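You operate a simulated robot arm through the tools that you are given. There is no shell and no other tool.

The job below is to be done with a simulated robot arm. You get a single attempt, and the scene is never put back.

TASK
Sample the blue port with the probe and trim the muffle flow till the dew point reads about -43.
Fine: within one degree; shut the port lever before the probe goes back in its holder.

Only the result counts: the job must be done as asked and must still hold three seconds after the hand-in. Knocking over, shifting, dropping, spilling or breaking anything else fails it.

THE ROBOT
A 6-joint arm with a three-finger gripper, fixed in place. Base frame: the origin is on the floor under the middle of its stand, x ahead of it, y to its left, z up. Lengths are in m, angles in rad, forces in N, time in s.
It reaches about 1.213 m from its shoulder. Its first joint turns from -2.897 to 2.897 rad. Payload 4.89 kg.
The TCP is the grasp point between the finger pads, 0.03 m short of the fingertips. In the tool frame z runs along the fingers and y along their closing line. The gripper opens to 0.164 m; its body begins 0.125 m behind the TCP.
Orientation is told as [roll, pitch, yaw] about the base's x, y, z axes, in that order, counted from this pose: with the fingers straight down and closing along the base's y, the tool's x points along the base's -x, its y along +y and its z along -z.

THE INTERFACE
- The arm moves only by the tool drive_tool. Its argument "targets" is a list of rows, each a list of 7 numbers: the shift along the tool's x, y, z in units of 400 mm (1.0 is 400 mm), then the turn, a rotation vector about the tool's x, y, z in units of 120 degrees (1.0 is 120 degrees), then the finger opening in m, from 0 to 0.164. In form: [[dx, dy, dz, wx, wy, wz, gripper], ...]. A call has 1 to 20 rows; each row is the pose to reach, as a shift and turn from the pose commanded when the call began, along the tool's axes at that moment. A call with a number of a shift or a turn outside -1 to 1 is refused whole. A row lasts 0.2 s, in which the tool goes at most 0.05 m and 0.15 rad; a call with a longer step from one row to the next is refused whole, and so is a gripper value outside its range. Where a pose cannot be reached the arm comes as near as it can. A force on the tool above 40 N (or 10 N above the force at the start of the call, whichever is more), or a blocked arm, ends the call early, and 0.2 s more pass. Each finger travels about 0.108 m/s and halts on what it meets, pressing with about 23 N; the grip force reading is that of the motor and also rises with nothing between the fingers. The clock runs only during rows and for 0.2 s after the last one: add rows that repeat a pose to give the fingers time. The reply holds the time, the measured pose of the TCP, the force on the tool along the base axes, the opening and the grip force, in the units named above and with some noise, with the torque about the TCP (base axes, N m) and any sound that the robot's microphone picked up, and new pictures: "show" is both (left out), scene, wrist or none.
- Cameras (640 x 400 px; columns grow to the right, rows downward): "scene" is fixed at [0.4192, -0.5009, 1.5498]; the picture's right is [0.90, -0.44, 0.00], its down [-0.21, -0.43, -0.88] and it looks along [0.39, 0.79, -0.48] (base axes); focal length 344 px, centre (320, 200). "wrist" rides on the gripper at [0.076, -0.002, -0.152] in the tool frame; the picture's right is [0.02, 1.00, 0.00], its down [-0.88, 0.02, -0.47] and it looks along [-0.47, 0.01, 0.88] (tool axes); focal length 247 px, centre (320, 200). There is no depth. A picture from a camera that has moved, and an enlarged one, comes with that camera's place and axes in the base frame and with its lens. The place of the scene camera against the robot may be out by one fixed shift of up to 0.025 m in any direction.
- slide_trunk(by): moves the trunk up (or, below 0, down) by that many m; the arm rides with it, the base frame stays. It gives what a move gives, with no picture.
- inspect(camera, box): a new picture of the part [left, top, right, bottom] of that camera's present view, enlarged. It takes no simulated time.
- hand_in(): hands the job in; it is judged then, once.

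Places have to be worked out from the pictures, the camera data and where the tool is seen. Open the gripper and draw the arm clear of the work before you hand the job in, unless the task says otherwise.

The tools are called after "Call:" as name(argument=value, ...) on one line, values as JSON. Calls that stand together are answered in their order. drive_tool: Moves the arm, as the interface text tells. Its arguments: {"type":"object","properties":{"targets":{"type":"array","items":{"type":"array","items":{"type":"number"}}},"show":{"type":"string","enum":["both","scene","wrist","none"]}},"required":["targets"]} The other tools are called the same way: slide_trunk (by) moves the trunk up or down; inspect (camera, box) takes an enlarged picture of a part of a camera's view; hand_in () hands the job in.

At the start:

```text
t: 0.0
tool_pos: [0.3107, 0.4497, 1.3027]
ee_rot: [0.0, -0.001, 0.0]
wrist_force: [-0.1, 0.6, 0.1]
moment: [-0.04, 0.02, 0.01]
grip_width: 0.164
finger_force: 0.0
trunk travel left (down, up): [-0.15, 0.24]
```

scene: 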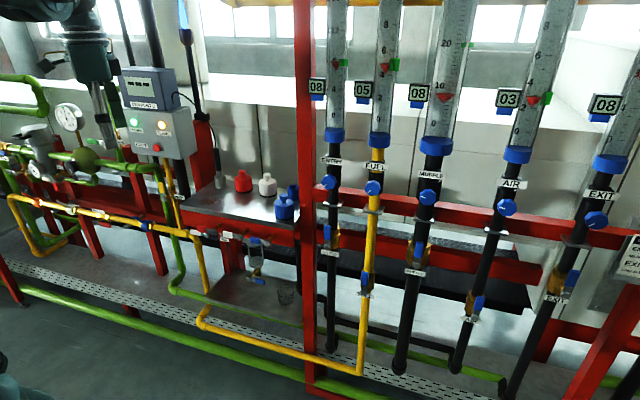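
wrist: 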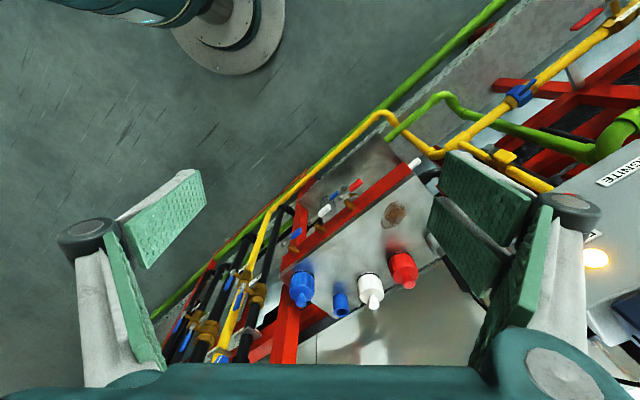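

The scene shows a flow panel with five flowmeters, an analyzer box with lamps, and sample ports near the middle. I'll enlarge parts of the views before moving anything.

Call:
inspect(camera="scene", box=[110, 50, 230, 170])

Call:
inspect(camera="scene", box=[180, 160, 320, 310])

Call:
inspect(camera="scene", box=[300, 60, 480, 200])

Call:
inspect(camera="scene", box=[300, 160, 480, 300])

Call:
inspect(camera="wrist", box=[260, 100, 460, 340])

Call:
inspect(camera="scene", box=[560, 200, 640, 300])

```text
3.33 times, centred on (170, 110) of scene
camera zoom: at [0.4192, -0.5009, 1.5498], right [0.9, -0.44, 0.0], down [-0.21, -0.43, -0.88], along [0.39, 0.79, -0.48], focal length 1147 px, centre (820, 500)
```

zoom: 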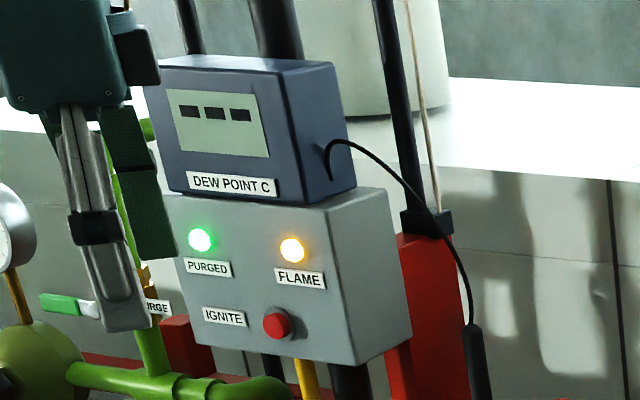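

```text
2.67 times, centred on (250, 235) of scene
camera zoom: at [0.4192, -0.5009, 1.5498], right [0.9, -0.44, 0.0], down [-0.21, -0.43, -0.88], along [0.39, 0.79, -0.48], focal length 918 px, centre (507, 107)
```

zoom: 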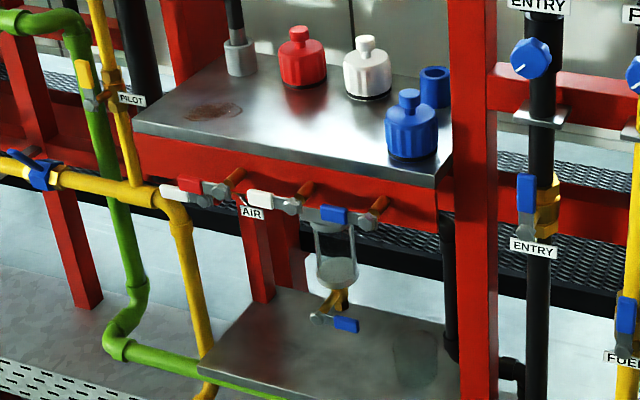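

```text
2.86 times, centred on (390, 130) of scene
camera zoom: at [0.4192, -0.5009, 1.5498], right [0.9, -0.44, 0.0], down [-0.21, -0.43, -0.88], along [0.39, 0.79, -0.48], focal length 983 px, centre (120, 400)
```

zoom: 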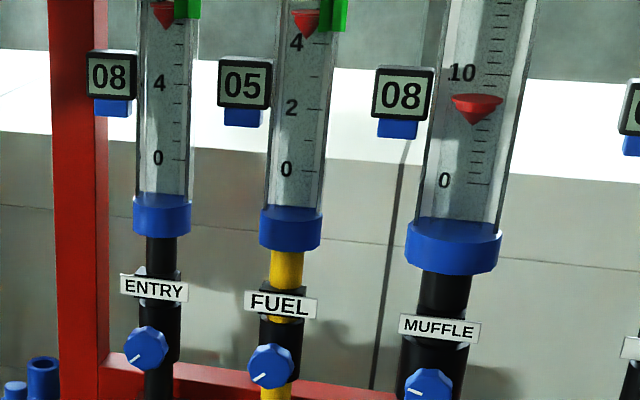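

```text
2.86 times, centred on (390, 230) of scene
camera zoom: at [0.4192, -0.5009, 1.5498], right [0.9, -0.44, 0.0], down [-0.21, -0.43, -0.88], along [0.39, 0.79, -0.48], focal length 983 px, centre (120, 114)
```

zoom: 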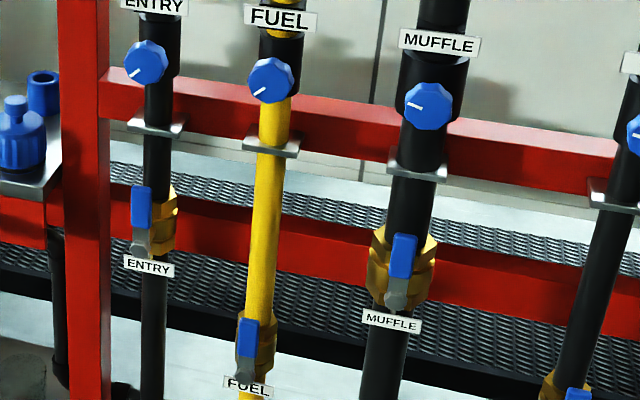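

```text
1.67 times, centred on (360, 220) of wrist
camera zoom: at [0.235, 0.4476, 1.4551], right [-0.02, 1.0, 0.0], down [0.88, 0.02, 0.47], along [0.47, 0.01, -0.88], focal length 412 px, centre (253, 167)
```

zoom: 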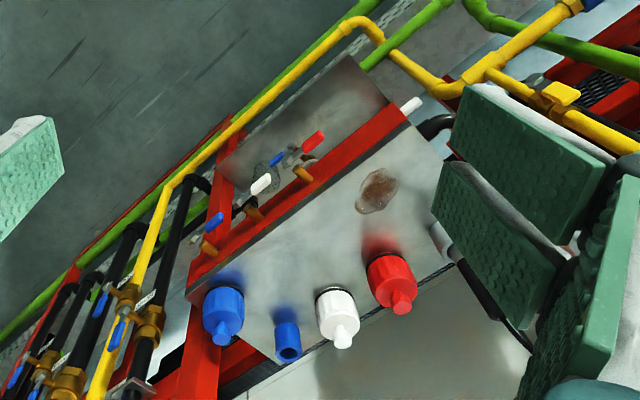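

```text
4.00 times, centred on (600, 250) of scene
camera zoom: at [0.4192, -0.5009, 1.5498], right [0.9, -0.44, 0.0], down [-0.21, -0.43, -0.88], along [0.39, 0.79, -0.48], focal length 1377 px, centre (-800, 0)
```

zoom: 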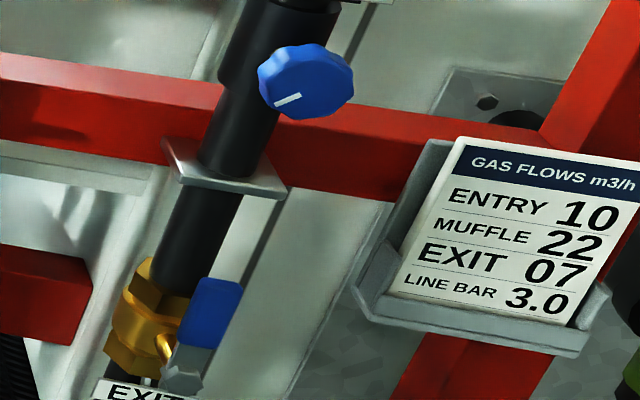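

Ports with red, white and blue levers sit below the shelf's front beam, and a black stick (probably the probe) stands in a grey cup on the shelf. I'll enlarge further to work out the details.

Call:
inspect(camera="scene", box=[210, 215, 275, 255])

Call:
inspect(camera="scene", box=[205, 130, 305, 225])

Call:
inspect(camera="scene", box=[240, 230, 290, 285])

Call:
inspect(camera="wrist", box=[270, 160, 350, 250])

Call:
inspect(camera="wrist", box=[270, 240, 430, 330])

Call:
inspect(camera="scene", box=[395, 165, 460, 205])

```text
9.85 times, centred on (242, 235) of scene
camera zoom: at [0.4192, -0.5009, 1.5498], right [0.9, -0.44, 0.0], down [-0.21, -0.43, -0.88], along [0.39, 0.79, -0.48], focal length 3389 px, centre (1083, -145)
```

zoom: 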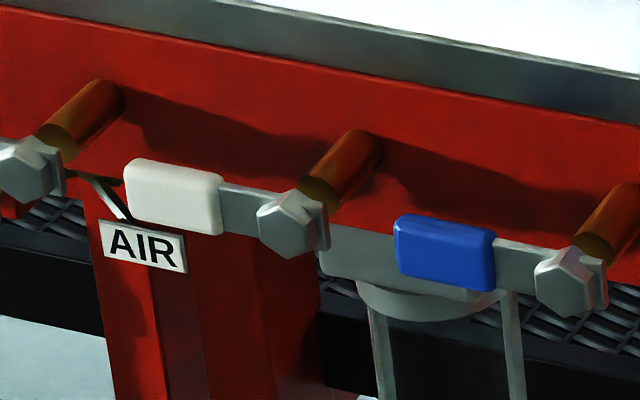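

```text
4.21 times, centred on (255, 178) of scene
camera zoom: at [0.4192, -0.5009, 1.5498], right [0.9, -0.44, 0.0], down [-0.21, -0.43, -0.88], along [0.39, 0.79, -0.48], focal length 1449 px, centre (594, 295)
```

zoom: 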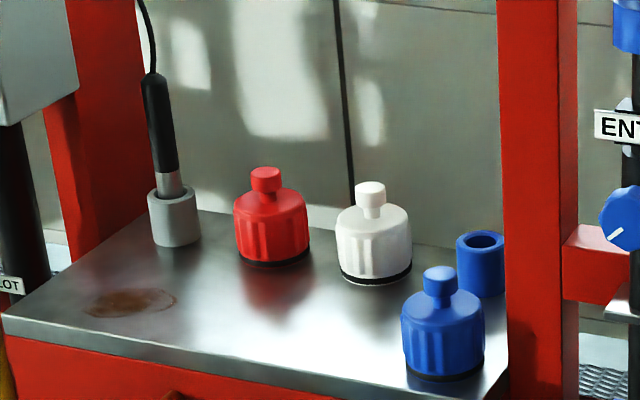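

```text
7.27 times, centred on (265, 258) of scene
camera zoom: at [0.4192, -0.5009, 1.5498], right [0.9, -0.44, 0.0], down [-0.21, -0.43, -0.88], along [0.39, 0.79, -0.48], focal length 2503 px, centre (720, -218)
```

zoom: 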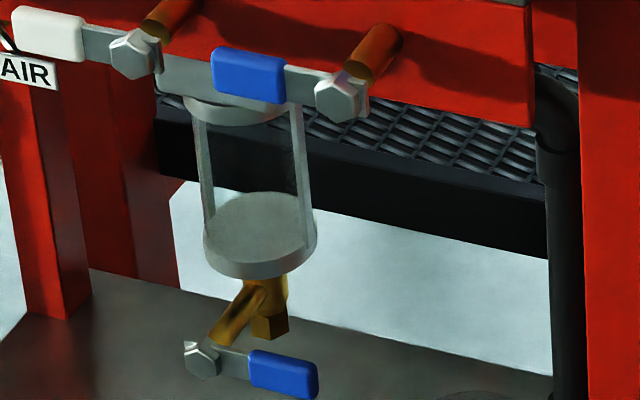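

```text
4.44 times, centred on (310, 205) of wrist
camera zoom: at [0.235, 0.4476, 1.4551], right [-0.02, 1.0, 0.0], down [0.88, 0.02, 0.47], along [0.47, 0.01, -0.88], focal length 1098 px, centre (364, 178)
```

zoom: 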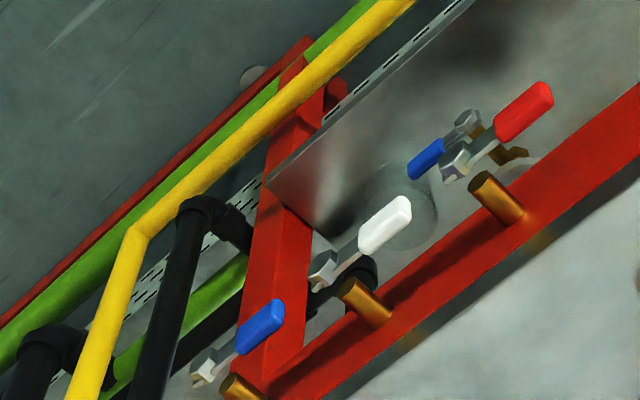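

```text
4.00 times, centred on (350, 285) of wrist
camera zoom: at [0.235, 0.4476, 1.4551], right [-0.02, 1.0, 0.0], down [0.88, 0.02, 0.47], along [0.47, 0.01, -0.88], focal length 988 px, centre (200, -140)
```

zoom: 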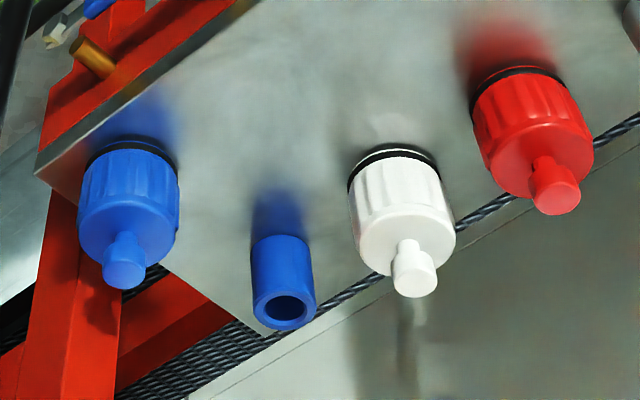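

```text
9.85 times, centred on (428, 185) of scene
camera zoom: at [0.4192, -0.5009, 1.5498], right [0.9, -0.44, 0.0], down [-0.21, -0.43, -0.88], along [0.39, 0.79, -0.48], focal length 3389 px, centre (-738, 348)
```

zoom: 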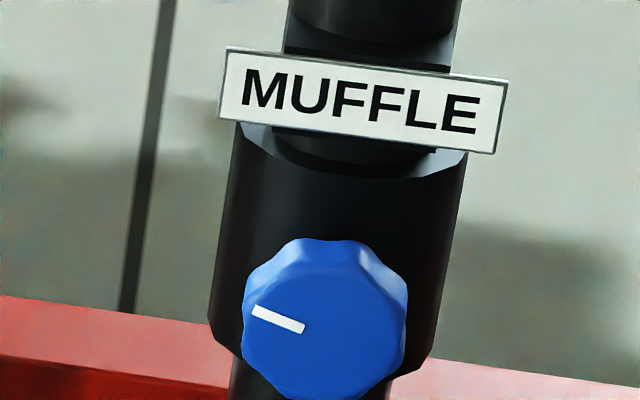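

The positions work out so far. The red cap at about (0.676, 0.669), the white cap at about (0.748, 0.594) and the open blue tube at about (0.816, 0.518, top z 1.007) lie on one line at equal spacing. So the blue tube is the blue port, with its cap standing aside, and the probe stands in the grey cup near (0.606, 0.744). I'll yaw the tool to face the panel (about 43°) and look from the wrist camera.

Call:
drive_tool(targets=[[0.03, -0.03, 0, 0, 0, -0.06, 0.164], [0.06, -0.06, 0, 0, 0, -0.12, 0.164], [0.09, -0.09, 0, 0, 0, -0.18, 0.164], [0.12, -0.12, 0, 0, 0, -0.24, 0.164], [0.15, -0.15, 0, 0, 0, -0.3, 0.164], [0.18, -0.18, 0, 0, 0, -0.358, 0.164]])

```text
t: 1.4
tool_pos: [0.238, 0.3807, 1.3024]
ee_rot: [-0.001, 0.0, 0.752]
wrist_force: [0.7, 0.6, 0.0]
moment: [-0.14, 0.06, 0.0]
grip_width: 0.164
finger_force: 0.1
trunk travel left (down, up): [-0.15, 0.24]
camera wrist: at [0.1848, 0.3256, 1.4547], right [-0.7, 0.72, 0.0], down [0.63, 0.62, 0.47], along [0.34, 0.33, -0.88], focal length 247 px, centre (320, 200)
```

scene: 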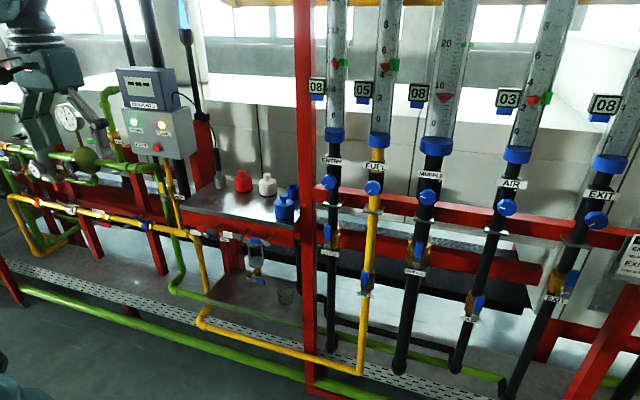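
wrist: 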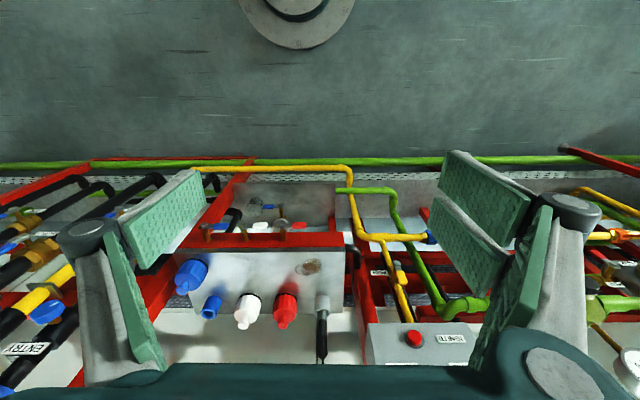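

The ports sit squarely in view now. I'll tilt the tool 45° toward the panel and come down in front of the shelf, staying well clear of it, to see the probe, ports, levers and knobs close up.

Call:
drive_tool(targets=[[-0.045, -0.0665, 0.075, 0, -0.0375, 0, 0.164], [-0.09, -0.133, 0.15, 0, -0.075, 0, 0.164], [-0.135, -0.1995, 0.225, 0, -0.1125, 0, 0.164], [-0.18, -0.266, 0.3, 0, -0.15, 0, 0.164], [-0.225, -0.3325, 0.375, 0, -0.1875, 0, 0.164], [-0.27, -0.399, 0.45, 0, -0.225, 0, 0.164], [-0.315, -0.4655, 0.525, 0, -0.2625, 0, 0.164], [-0.36, -0.532, 0.6, 0, -0.3, 0, 0.164], [-0.405, -0.5985, 0.675, 0, -0.3375, 0, 0.164], [-0.45, -0.665, 0.75, 0, -0.375, 0, 0.164]])

```text
t: 3.6
tool_pos: [0.5523, 0.3043, 1.0033]
ee_rot: [-0.002, -0.787, 0.75]
wrist_force: [-1.3, -0.4, -0.8]
moment: [-0.01, -0.11, -0.08]
grip_width: 0.164
finger_force: 0.0
trunk travel left (down, up): [-0.15, 0.24]
camera wrist: at [0.4361, 0.1932, 1.0564], right [-0.69, 0.72, -0.02], down [0.2, 0.21, 0.96], along [0.69, 0.66, -0.29], focal length 247 px, centre (320, 200)
```

scene: 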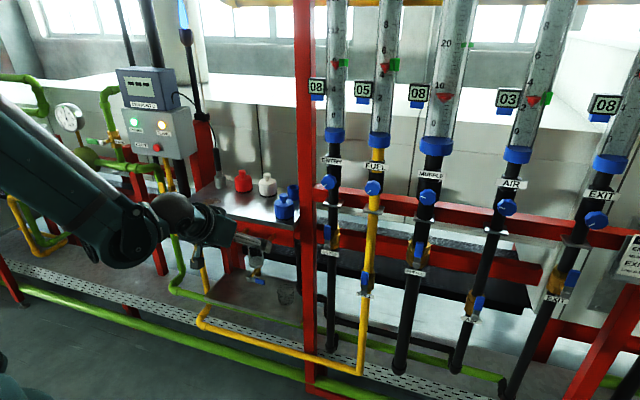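
wrist: 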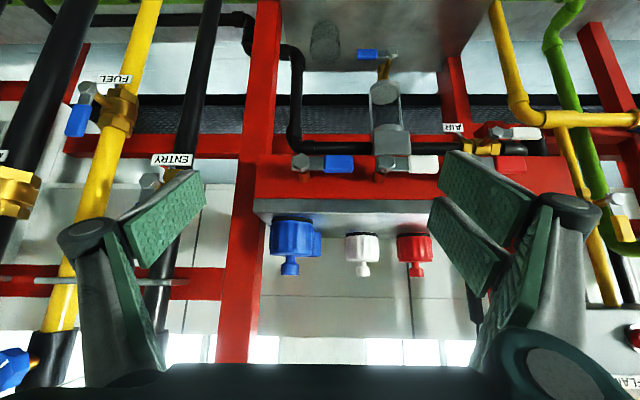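

This is a good close view, with the wrist picture upside down. I'll enlarge the levers and ports.

Call:
inspect(camera="wrist", box=[270, 100, 450, 210])

Call:
inspect(camera="wrist", box=[250, 200, 450, 320])

Call:
inspect(camera="wrist", box=[0, 60, 220, 200])

Call:
inspect(camera="wrist", box=[440, 100, 640, 220])

```text
3.56 times, centred on (360, 155) of wrist
camera zoom: at [0.4361, 0.1932, 1.0564], right [-0.69, 0.72, -0.02], down [0.2, 0.21, 0.96], along [0.69, 0.66, -0.29], focal length 878 px, centre (178, 360)
```

zoom: 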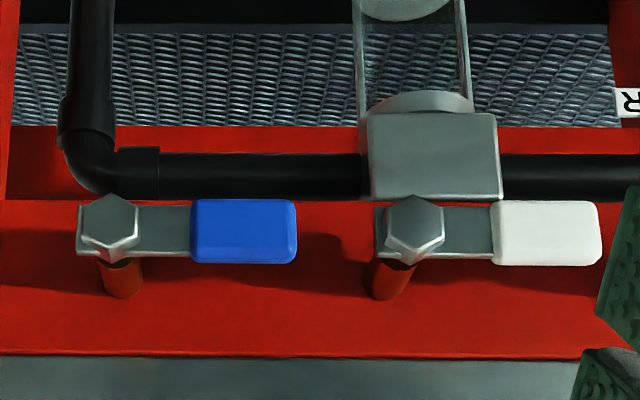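

```text
3.20 times, centred on (350, 260) of wrist
camera zoom: at [0.4361, 0.1932, 1.0564], right [-0.69, 0.72, -0.02], down [0.2, 0.21, 0.96], along [0.69, 0.66, -0.29], focal length 790 px, centre (224, 8)
```

zoom: 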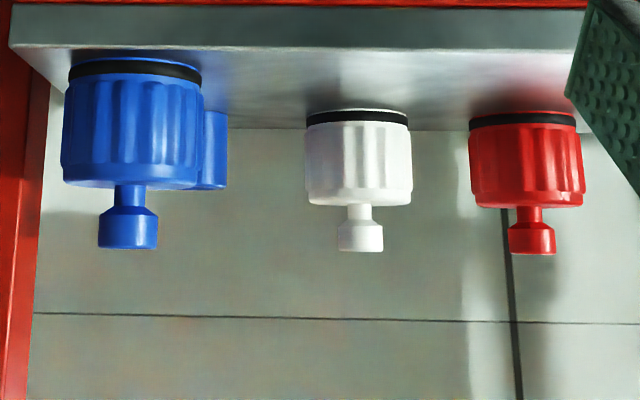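

```text
2.86 times, centred on (110, 130) of wrist
camera zoom: at [0.4361, 0.1932, 1.0564], right [-0.69, 0.72, -0.02], down [0.2, 0.21, 0.96], along [0.69, 0.66, -0.29], focal length 706 px, centre (920, 400)
```

zoom: 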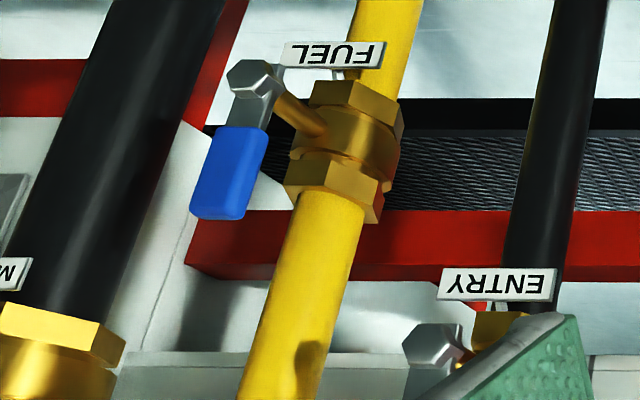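

```text
3.20 times, centred on (540, 160) of wrist
camera zoom: at [0.4361, 0.1932, 1.0564], right [-0.69, 0.72, -0.02], down [0.2, 0.21, 0.96], along [0.69, 0.66, -0.29], focal length 790 px, centre (-384, 328)
```

zoom: 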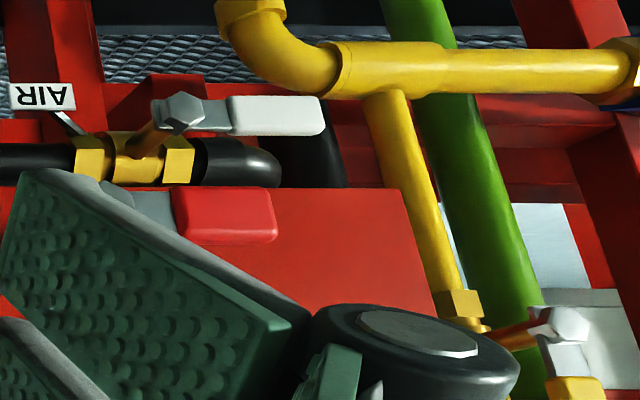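

The levers turn about stubs that point at the robot. All three are horizontal now (shut), while the pipe valves stand along their pipes (open). I'll slide left to look straight at the probe in its grey holder, keeping in front of the shelf.

Call:
drive_tool(targets=[[-0.04, 0.089, -0.0177, 0, 0, 0, 0.164], [-0.08, 0.178, -0.0354, 0, 0, 0, 0.164], [-0.12, 0.267, -0.053, 0, 0, 0, 0.15], [-0.16, 0.356, -0.0707, 0, 0, 0, 0.14], [-0.2, 0.445, -0.0884, 0, 0, 0, 0.13], [-0.24, 0.534, -0.106, 0, 0, 0, 0.12], [-0.28, 0.623, -0.124, 0, 0, 0, 0.11], [-0.318, 0.7125, -0.1414, 0, 0, 0, 0.1]])

```text
t: 5.4
tool_pos: [0.3928, 0.5473, 1.1329]
ee_rot: [0.002, -0.786, 0.748]
wrist_force: [-0.6, 0.1, 0.2]
moment: [0.04, 0.05, 0.02]
grip_width: 0.0999
finger_force: 0.1
trunk travel left (down, up): [-0.15, 0.24]
camera wrist: at [0.2769, 0.4356, 1.1866], right [-0.69, 0.72, -0.01], down [0.2, 0.21, 0.96], along [0.69, 0.66, -0.29], focal length 247 px, centre (320, 200)
```

scene: 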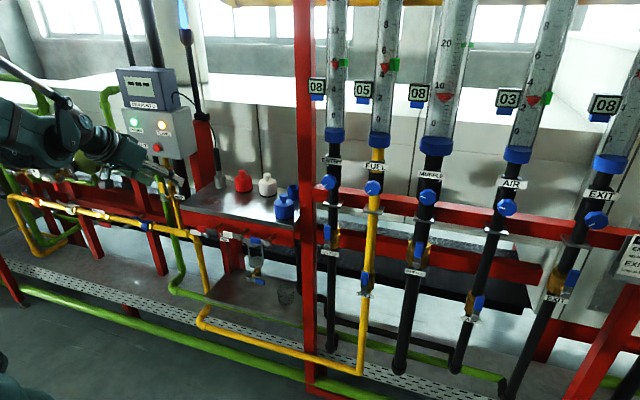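
wrist: 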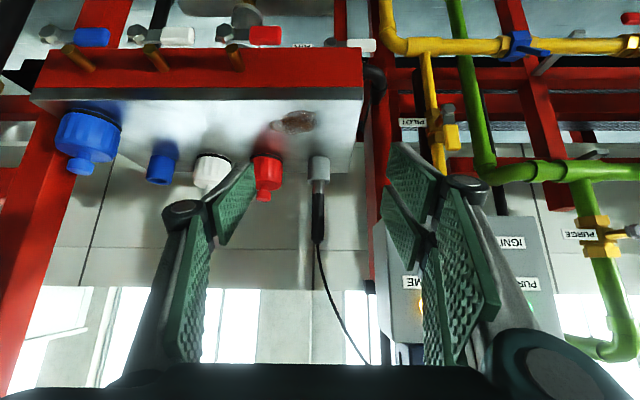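

The probe is right at the image centre. I'll zoom in for accurate triangulation.

Call:
inspect(camera="wrist", box=[280, 140, 360, 260])

Call:
inspect(camera="wrist", box=[40, 100, 290, 220])

Call:
inspect(camera="scene", box=[100, 50, 240, 200])

```text
3.33 times, centred on (320, 200) of wrist
camera zoom: at [0.2769, 0.4356, 1.1866], right [-0.69, 0.72, -0.01], down [0.2, 0.21, 0.96], along [0.69, 0.66, -0.29], focal length 823 px, centre (320, 200)
```

zoom: 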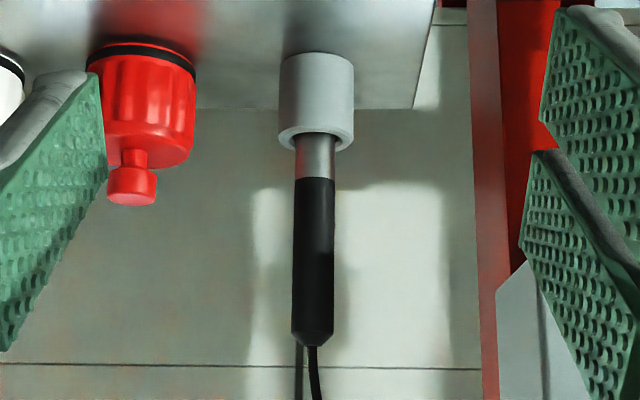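

```text
2.56 times, centred on (165, 160) of wrist
camera zoom: at [0.2769, 0.4356, 1.1866], right [-0.69, 0.72, -0.01], down [0.2, 0.21, 0.96], along [0.69, 0.66, -0.29], focal length 632 px, centre (717, 302)
```

zoom: 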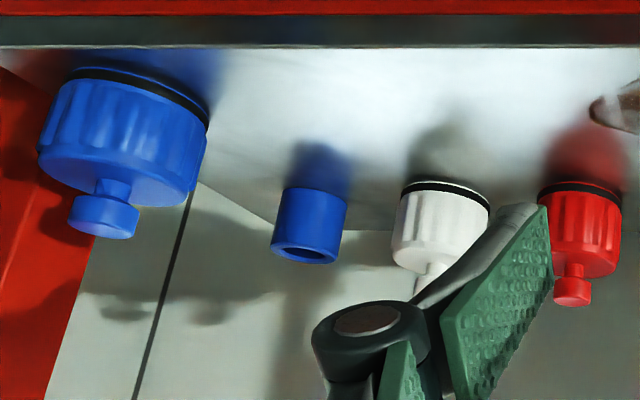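

```text
2.67 times, centred on (170, 125) of scene
camera zoom: at [0.4192, -0.5009, 1.5498], right [0.9, -0.44, 0.0], down [-0.21, -0.43, -0.88], along [0.39, 0.79, -0.48], focal length 918 px, centre (720, 400)
```

zoom: 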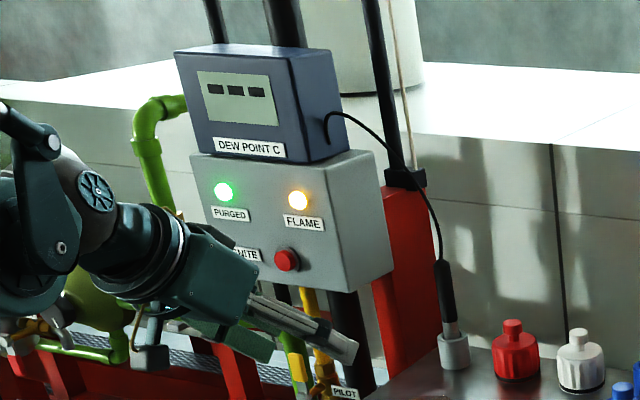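

The handle is about 23 mm thick and stands vertical, held by a grey cup about 41 mm wide. I'll close the fingers to 0.06 m and advance 0.15 m along the camera axis, which passes through the TCP, to refine the distance.

Call:
drive_tool(targets=[[-0.03, 0.0, 0.055, 0, 0, 0, 0.09], [-0.06, 0.0, 0.11, 0, 0, 0, 0.08], [-0.09, 0.0, 0.165, 0, 0, 0, 0.07], [-0.12, 0.0, 0.22, 0, 0, 0, 0.06], [-0.15, 0.0, 0.275, 0, 0, 0, 0.06], [-0.176, 0.0, 0.33, 0, 0, 0, 0.06]])

```text
t: 6.8
tool_pos: [0.4962, 0.646, 1.0871]
ee_rot: [0.001, -0.787, 0.753]
wrist_force: [0.2, -0.7, 0.8]
moment: [0.05, -0.02, 0.03]
grip_width: 0.0601
finger_force: 0.2
trunk travel left (down, up): [-0.15, 0.24]
camera wrist: at [0.3801, 0.534, 1.1412], right [-0.69, 0.72, -0.02], down [0.2, 0.21, 0.96], along [0.69, 0.66, -0.29], focal length 247 px, centre (320, 200)
```

scene: 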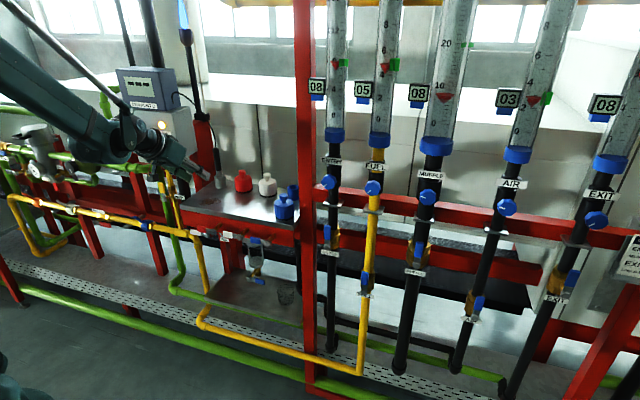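
wrist: 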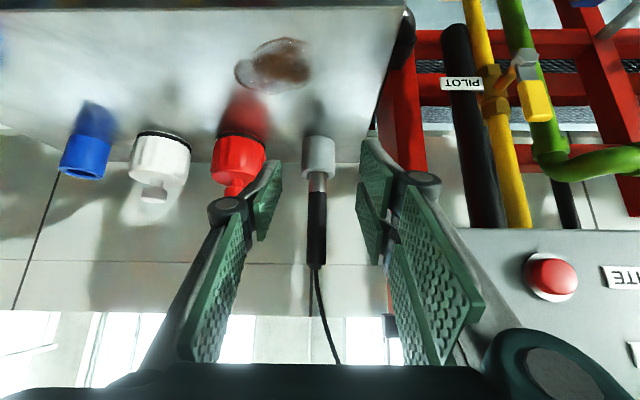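

Call:
inspect(camera="wrist", box=[240, 120, 400, 280])

Call:
inspect(camera="wrist", box=[40, 80, 280, 220])

Call:
inspect(camera="scene", box=[140, 100, 260, 220])

```text
2.50 times, centred on (320, 200) of wrist
camera zoom: at [0.3801, 0.534, 1.1412], right [-0.69, 0.72, -0.02], down [0.2, 0.21, 0.96], along [0.69, 0.66, -0.29], focal length 617 px, centre (320, 200)
```

zoom: 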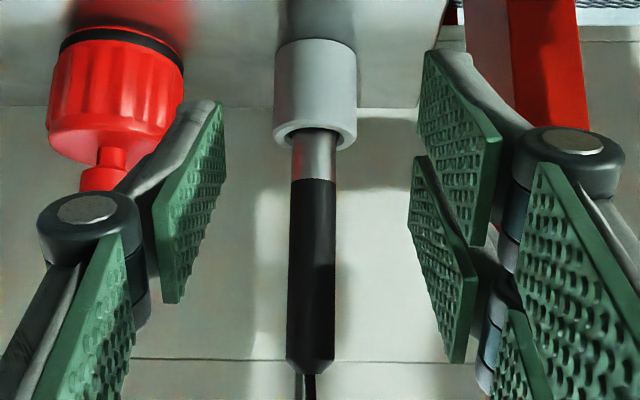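

```text
2.67 times, centred on (160, 150) of wrist
camera zoom: at [0.3801, 0.534, 1.1412], right [-0.69, 0.72, -0.02], down [0.2, 0.21, 0.96], along [0.69, 0.66, -0.29], focal length 659 px, centre (747, 333)
```

zoom: 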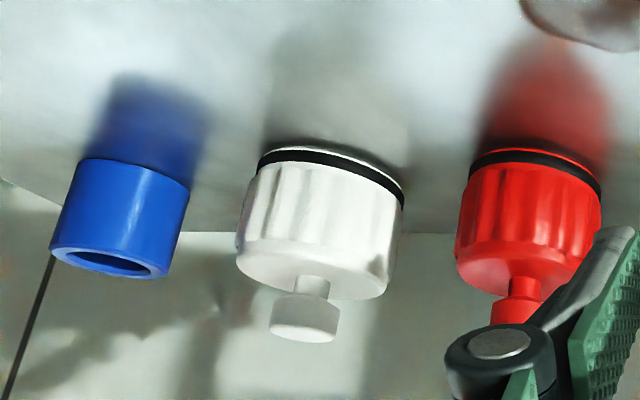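

```text
3.33 times, centred on (200, 160) of scene
camera zoom: at [0.4192, -0.5009, 1.5498], right [0.9, -0.44, 0.0], down [-0.21, -0.43, -0.88], along [0.39, 0.79, -0.48], focal length 1147 px, centre (720, 333)
```

zoom: 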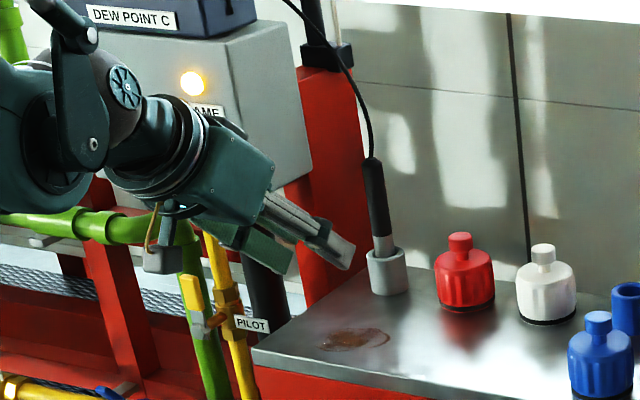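

Comparing image scale between the two wrist views puts the probe axis about 0.116 m beyond the TCP, at about (0.582, 0.723). The handle spans z from about 1.047 to 1.135 and the cup rim is at about 1.027. I'll advance about 70 % of the way and re-check.

Call:
drive_tool(targets=[[-0.05, -0.002, 0.045, 0, 0, 0, 0.06], [-0.1, -0.004, 0.09, 0, 0, 0, 0.06], [-0.15, -0.006, 0.135, 0, 0, 0, 0.06]])

```text
t: 7.6
tool_pos: [0.5572, 0.6969, 1.0935]
ee_rot: [-0.001, -0.785, 0.752]
wrist_force: [-1.3, 0.3, -0.1]
moment: [0.03, 0.0, -0.03]
grip_width: 0.0598
finger_force: 0.0
trunk travel left (down, up): [-0.15, 0.24]
camera wrist: at [0.4426, 0.5855, 1.1473], right [-0.69, 0.72, -0.02], down [0.2, 0.21, 0.96], along [0.69, 0.66, -0.29], focal length 247 px, centre (320, 200)
```

scene: 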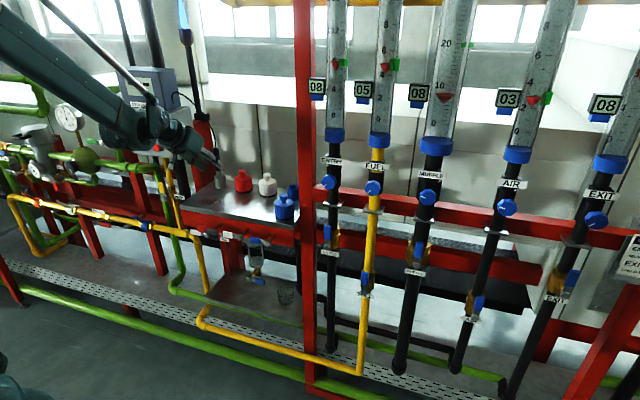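
wrist: 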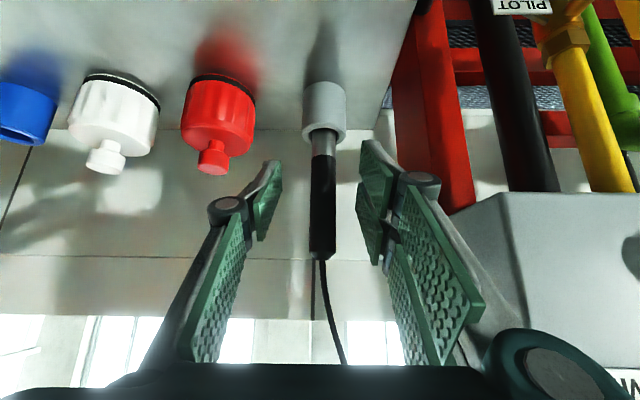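

Call:
inspect(camera="wrist", box=[240, 70, 400, 270])

Call:
inspect(camera="scene", box=[160, 110, 260, 210])

```text
2.00 times, centred on (320, 170) of wrist
camera zoom: at [0.4426, 0.5855, 1.1473], right [-0.69, 0.72, -0.02], down [0.2, 0.21, 0.96], along [0.69, 0.66, -0.29], focal length 494 px, centre (320, 260)
```

zoom: 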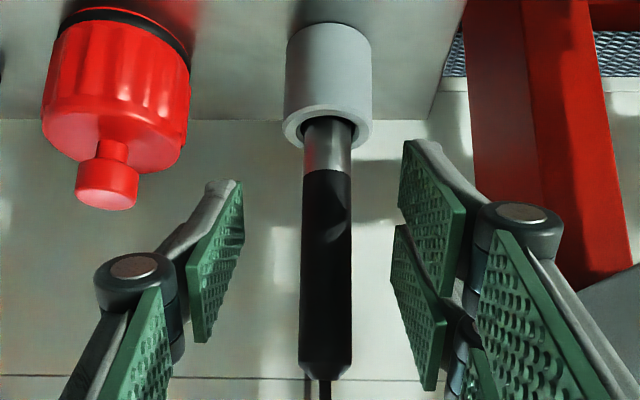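

```text
4.00 times, centred on (210, 160) of scene
camera zoom: at [0.4192, -0.5009, 1.5498], right [0.9, -0.44, 0.0], down [-0.21, -0.43, -0.88], along [0.39, 0.79, -0.48], focal length 1377 px, centre (760, 360)
```

zoom: 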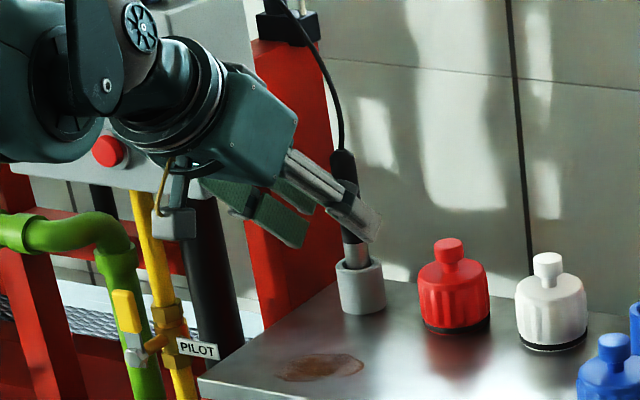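

The handle is now at depth about 0.205 m, against 0.17 m for the TCP, so about 37 mm remain straight along the panel normal. The TCP height matches the handle's middle, so I'll advance that far.

Call:
drive_tool(targets=[[-0.033, 0.0025, 0.033, 0, 0, 0, 0.06], [-0.0654, 0.005, 0.0654, 0, 0, 0, 0.06]])

```text
t: 8.2
tool_pos: [0.5845, 0.7271, 1.0933]
ee_rot: [0.0, -0.787, 0.75]
wrist_force: [-1.0, -0.5, 0.8]
moment: [0.03, -0.01, -0.03]
grip_width: 0.0601
finger_force: 0.0
trunk travel left (down, up): [-0.15, 0.24]
camera wrist: at [0.469, 0.6134, 1.1471], right [-0.69, 0.72, -0.02], down [0.2, 0.21, 0.96], along [0.69, 0.66, -0.29], focal length 247 px, centre (320, 200)
```

scene: 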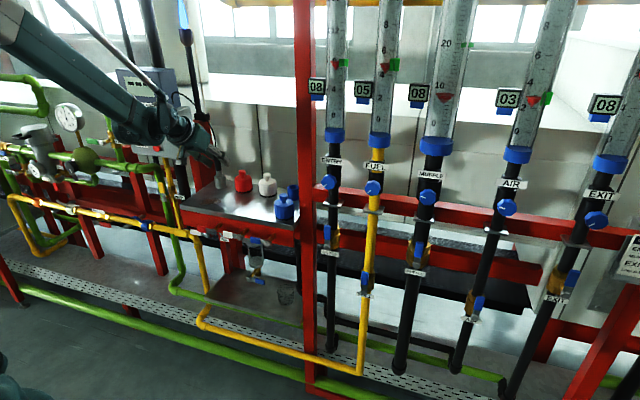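
wrist: 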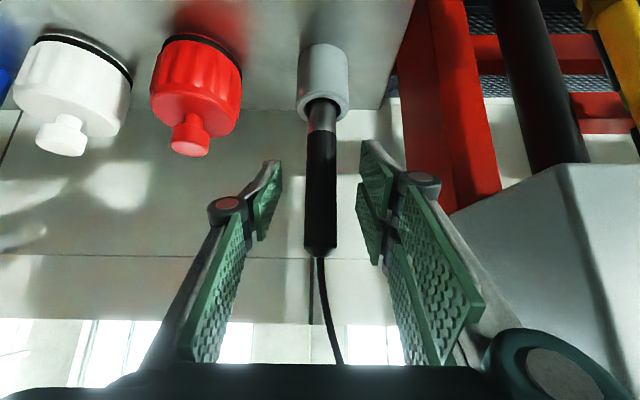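

Call:
inspect(camera="wrist", box=[240, 30, 400, 270])

Call:
inspect(camera="scene", box=[170, 120, 260, 210])

```text
1.67 times, centred on (320, 150) of wrist
camera zoom: at [0.469, 0.6134, 1.1471], right [-0.69, 0.72, -0.02], down [0.2, 0.21, 0.96], along [0.69, 0.66, -0.29], focal length 412 px, centre (320, 283)
```

zoom: 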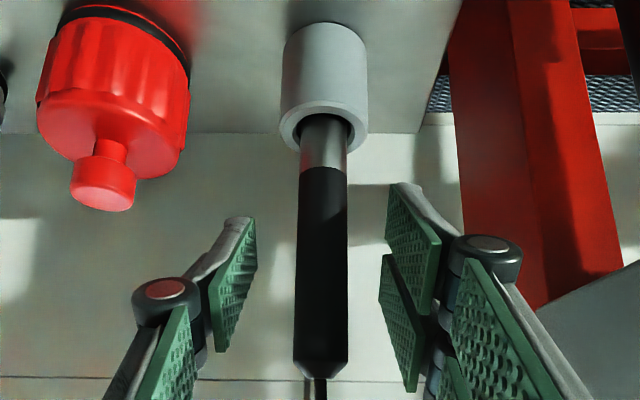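

```text
4.44 times, centred on (215, 165) of scene
camera zoom: at [0.4192, -0.5009, 1.5498], right [0.9, -0.44, 0.0], down [-0.21, -0.43, -0.88], along [0.39, 0.79, -0.48], focal length 1530 px, centre (787, 356)
```

zoom: 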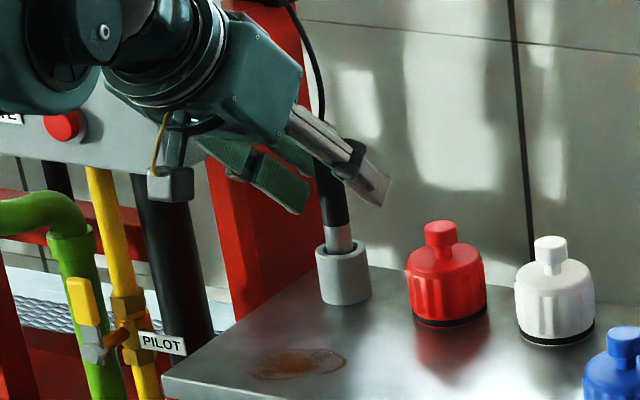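

The handle is centred between the pads, and scale says it is about 8 mm beyond the TCP. I'll nudge forward and close on the handle.

Call:
drive_tool(targets=[[-0.014, 0.001, 0.014, 0, 0, 0, 0.06], [-0.014, 0.001, 0.014, 0, 0, 0, 0.045], [-0.014, 0.001, 0.014, 0, 0, 0, 0.03], [-0.014, 0.001, 0.014, 0, 0, 0, 0.015], [-0.014, 0.001, 0.014, 0, 0, 0, 0.01], [-0.014, 0.001, 0.014, 0, 0, 0, 0.005]])

```text
t: 9.6
tool_pos: [0.5888, 0.732, 1.0934]
ee_rot: [0.0, -0.787, 0.751]
wrist_force: [-0.3, 0.4, 0.3]
moment: [0.07, 0.03, 0.0]
grip_width: 0.02
finger_force: 22.8
trunk travel left (down, up): [-0.15, 0.24]
camera wrist: at [0.4745, 0.6198, 1.1471], right [-0.69, 0.72, -0.02], down [0.2, 0.21, 0.96], along [0.69, 0.66, -0.29], focal length 247 px, centre (320, 200)
```

scene: 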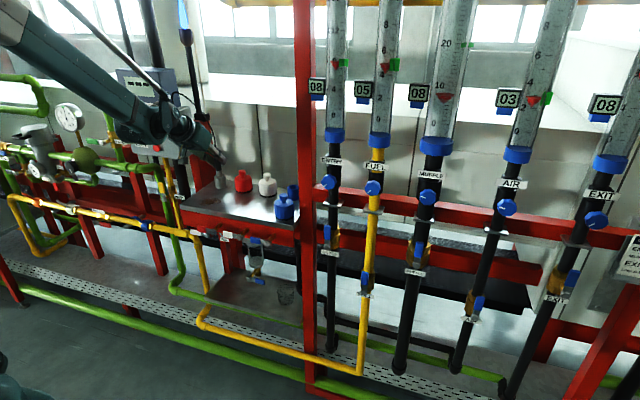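
wrist: 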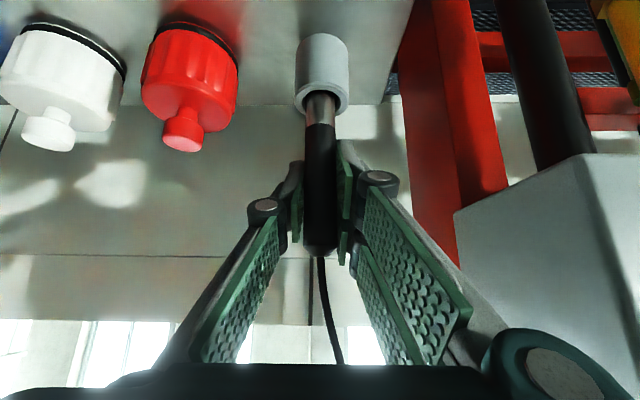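

The probe is gripped at 0.020 m with near-zero wrist force. I'll lift it straight up out of the holder by 0.15 m.

Call:
drive_tool(targets=[[-0.02, 0, -0.02, 0, 0, 0, 0.005], [-0.06, 0, -0.06, 0, 0, 0, 0.005], [-0.11, 0, -0.11, 0, 0, 0, 0.005], [-0.16, 0, -0.16, 0, 0, 0, 0.005], [-0.215, 0, -0.215, 0, 0, 0, 0.005], [-0.265, 0, -0.265, 0, 0, 0, 0.005]])

```text
t: 11.0
tool_pos: [0.5866, 0.7328, 1.2441]
ee_rot: [0.001, -0.785, 0.751]
wrist_force: [0.8, 1.0, -0.3]
moment: [-0.06, 0.07, -0.01]
grip_width: 0.0197
finger_force: 22.2
trunk travel left (down, up): [-0.15, 0.24]
camera wrist: at [0.4712, 0.6204, 1.2973], right [-0.69, 0.72, -0.02], down [0.2, 0.21, 0.96], along [0.69, 0.66, -0.29], focal length 247 px, centre (320, 200)
```

scene: 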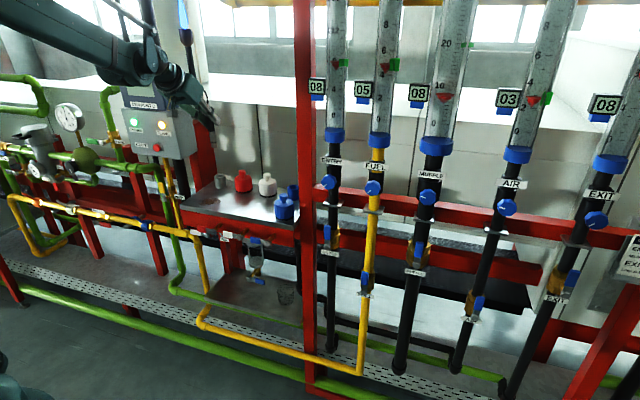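
wrist: 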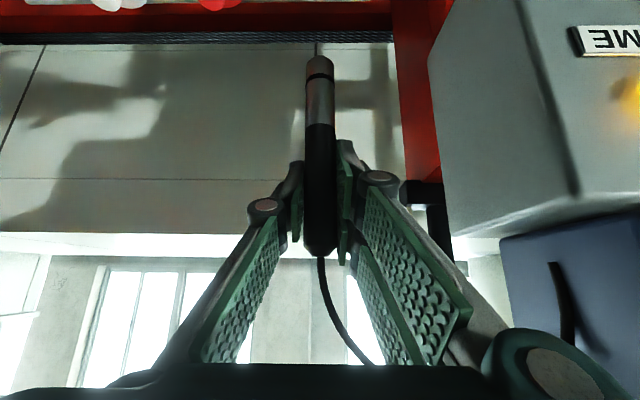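

The probe is out, and its tip is about 0.118 m below the TCP with a roughly 62 mm shaft. I'll carry it at this height along the shelf (about 0.30 m) to above the blue tube, turning yaw to 45° since the views suggest the panel sits at about 45°.

Call:
drive_tool(targets=[[-0.0023, -0.0937, 0.0023, -0.0015, 0, -0.0015, 0.005], [-0.0047, -0.1874, 0.0047, -0.003, 0, -0.003, 0.005], [-0.007, -0.281, 0.007, -0.0045, 0, -0.0045, 0.005], [-0.0094, -0.3748, 0.0094, -0.006, 0, -0.006, 0.005], [-0.0117, -0.4684, 0.0117, -0.0075, 0, -0.0075, 0.005], [-0.0141, -0.5621, 0.0141, -0.009, 0, -0.009, 0.005], [-0.0165, -0.6558, 0.0165, -0.0105, 0, -0.0105, 0.005], [-0.0188, -0.7495, 0.0188, -0.012, 0, -0.012, 0.005], [-0.0188, -0.7495, 0.0188, -0.012, 0, -0.012, 0.005]])

```text
t: 13.0
tool_pos: [0.8006, 0.5175, 1.2431]
ee_rot: [0.0, -0.786, 0.786]
wrist_force: [0.4, -0.4, -0.7]
moment: [0.0, 0.02, 0.02]
grip_width: 0.0198
finger_force: 23.1
trunk travel left (down, up): [-0.15, 0.24]
camera wrist: at [0.6903, 0.4019, 1.2962], right [-0.72, 0.7, -0.02], down [0.19, 0.22, 0.96], along [0.67, 0.68, -0.29], focal length 247 px, centre (320, 200)
```

scene: 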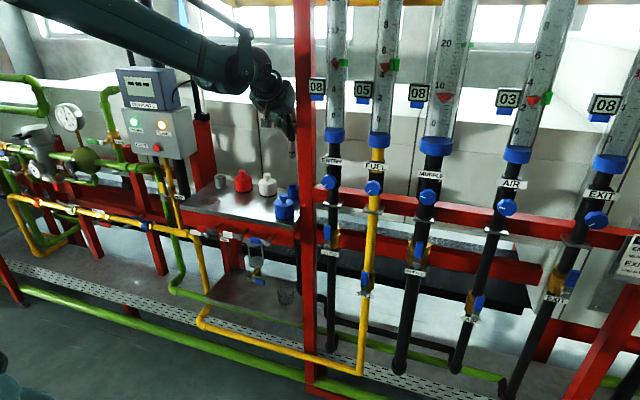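
wrist: 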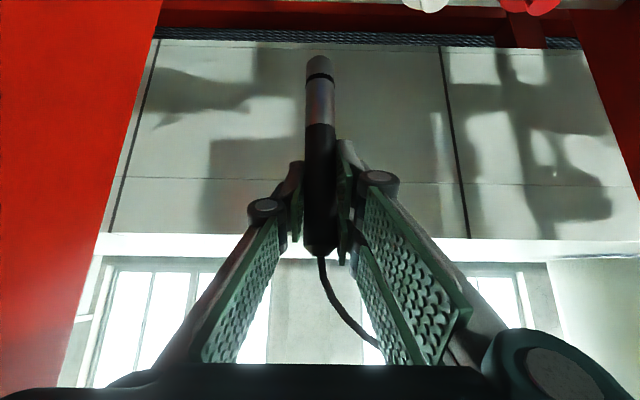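

The tip is near the blue tube's position, but the red post on the right is close to the hand. I'll check the clearance and the alignment in enlarged views.

Call:
inspect(camera="scene", box=[220, 60, 330, 230])

Call:
inspect(camera="wrist", box=[0, 0, 640, 400])

Call:
inspect(camera="scene", box=[100, 50, 200, 120])

```text
2.35 times, centred on (275, 145) of scene
camera zoom: at [0.4192, -0.5009, 1.5498], right [0.9, -0.44, 0.0], down [-0.21, -0.43, -0.88], along [0.39, 0.79, -0.48], focal length 810 px, centre (426, 329)
```

zoom: 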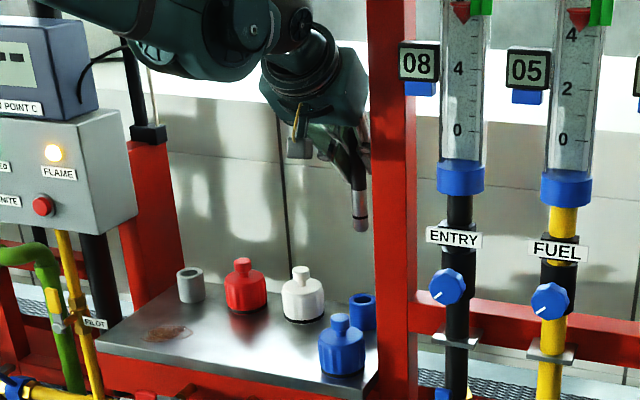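

```text
1.00 times, centred on (320, 200) of wrist (not enlarged: the box is as wide or as high as the picture)
camera zoom: at [0.6903, 0.4019, 1.2962], right [-0.72, 0.7, -0.02], down [0.19, 0.22, 0.96], along [0.67, 0.68, -0.29], focal length 247 px, centre (320, 200)
```

zoom: 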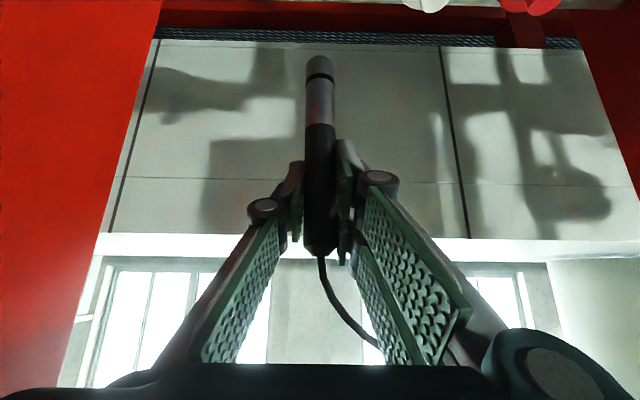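

```text
5.71 times, centred on (150, 85) of scene
camera zoom: at [0.4192, -0.5009, 1.5498], right [0.9, -0.44, 0.0], down [-0.21, -0.43, -0.88], along [0.39, 0.79, -0.48], focal length 1967 px, centre (1291, 857)
```

zoom: 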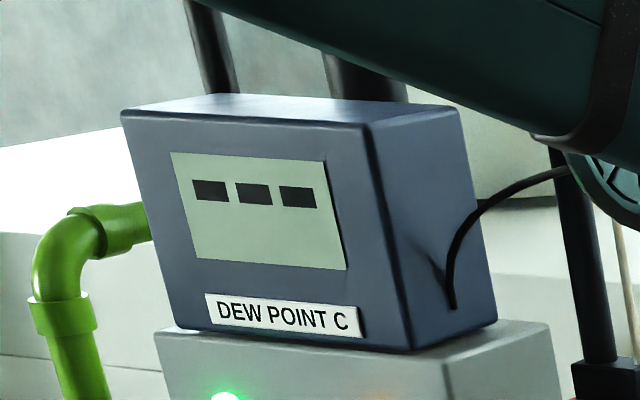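

The scene view puts the probe tip within about 3 mm horizontally of the tube, and there is a 7 cm gap from hand centre to the post. To gain clearance from the post I'll swing the hand 15° around the probe's vertical axis, so it comes from the left. I'll also lower it 0.08 m so the tip ends about 25 mm above the tube rim.

Call:
drive_tool(targets=[[0, 0, 0, 0.022, 0, 0.022, 0.005], [0, 0, 0, 0.0442, 0, 0.0442, 0.005], [0, 0, 0, 0.0663, 0, 0.0663, 0.005], [0, 0, 0, 0.0884, 0, 0.0884, 0.005], [0.05, 0, 0.05, 0.0884, 0, 0.0884, 0.005], [0.1, 0, 0.1, 0.0884, 0, 0.0884, 0.005], [0.1414, 0, 0.1414, 0.0884, 0, 0.0884, 0.005], [0.1414, 0, 0.1414, 0.0884, 0, 0.0884, 0.005]])

```text
t: 14.8
tool_pos: [0.8029, 0.5187, 1.1634]
ee_rot: [0.001, -0.787, 0.523]
wrist_force: [1.1, -0.2, -0.2]
moment: [-0.02, 0.07, 0.01]
grip_width: 0.0199
finger_force: 22.9
trunk travel left (down, up): [-0.15, 0.24]
camera wrist: at [0.6651, 0.4358, 1.2161], right [-0.51, 0.86, -0.02], down [0.24, 0.16, 0.96], along [0.82, 0.49, -0.29], focal length 247 px, centre (320, 200)
```

scene: 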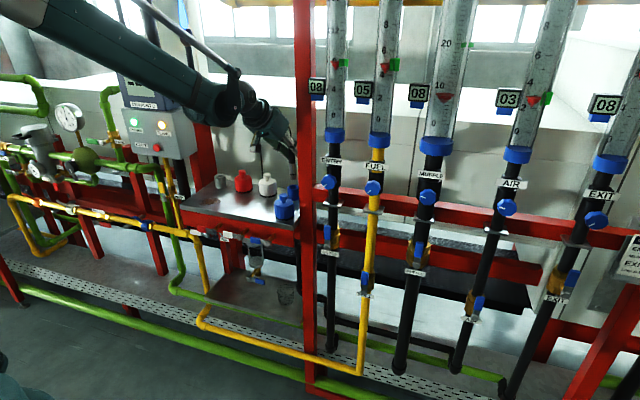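
wrist: 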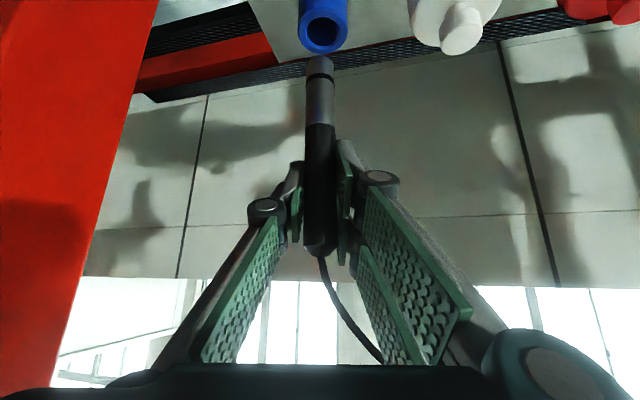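

Call:
inspect(camera="wrist", box=[270, 0, 370, 130])

Call:
inspect(camera="scene", box=[250, 120, 320, 230])

```text
3.08 times, centred on (320, 65) of wrist
camera zoom: at [0.6651, 0.4358, 1.2161], right [-0.51, 0.86, -0.02], down [0.24, 0.16, 0.96], along [0.82, 0.49, -0.29], focal length 760 px, centre (320, 615)
```

zoom: 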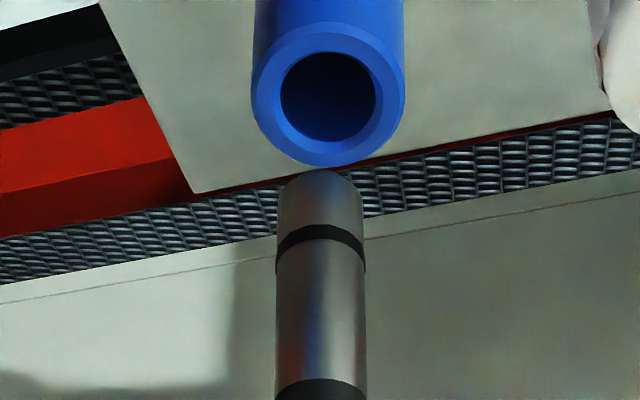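

```text
3.64 times, centred on (285, 175) of scene
camera zoom: at [0.4192, -0.5009, 1.5498], right [0.9, -0.44, 0.0], down [-0.21, -0.43, -0.88], along [0.39, 0.79, -0.48], focal length 1252 px, centre (447, 291)
```

zoom: 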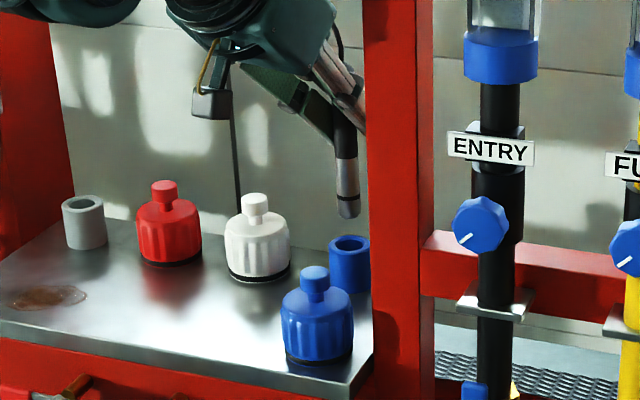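

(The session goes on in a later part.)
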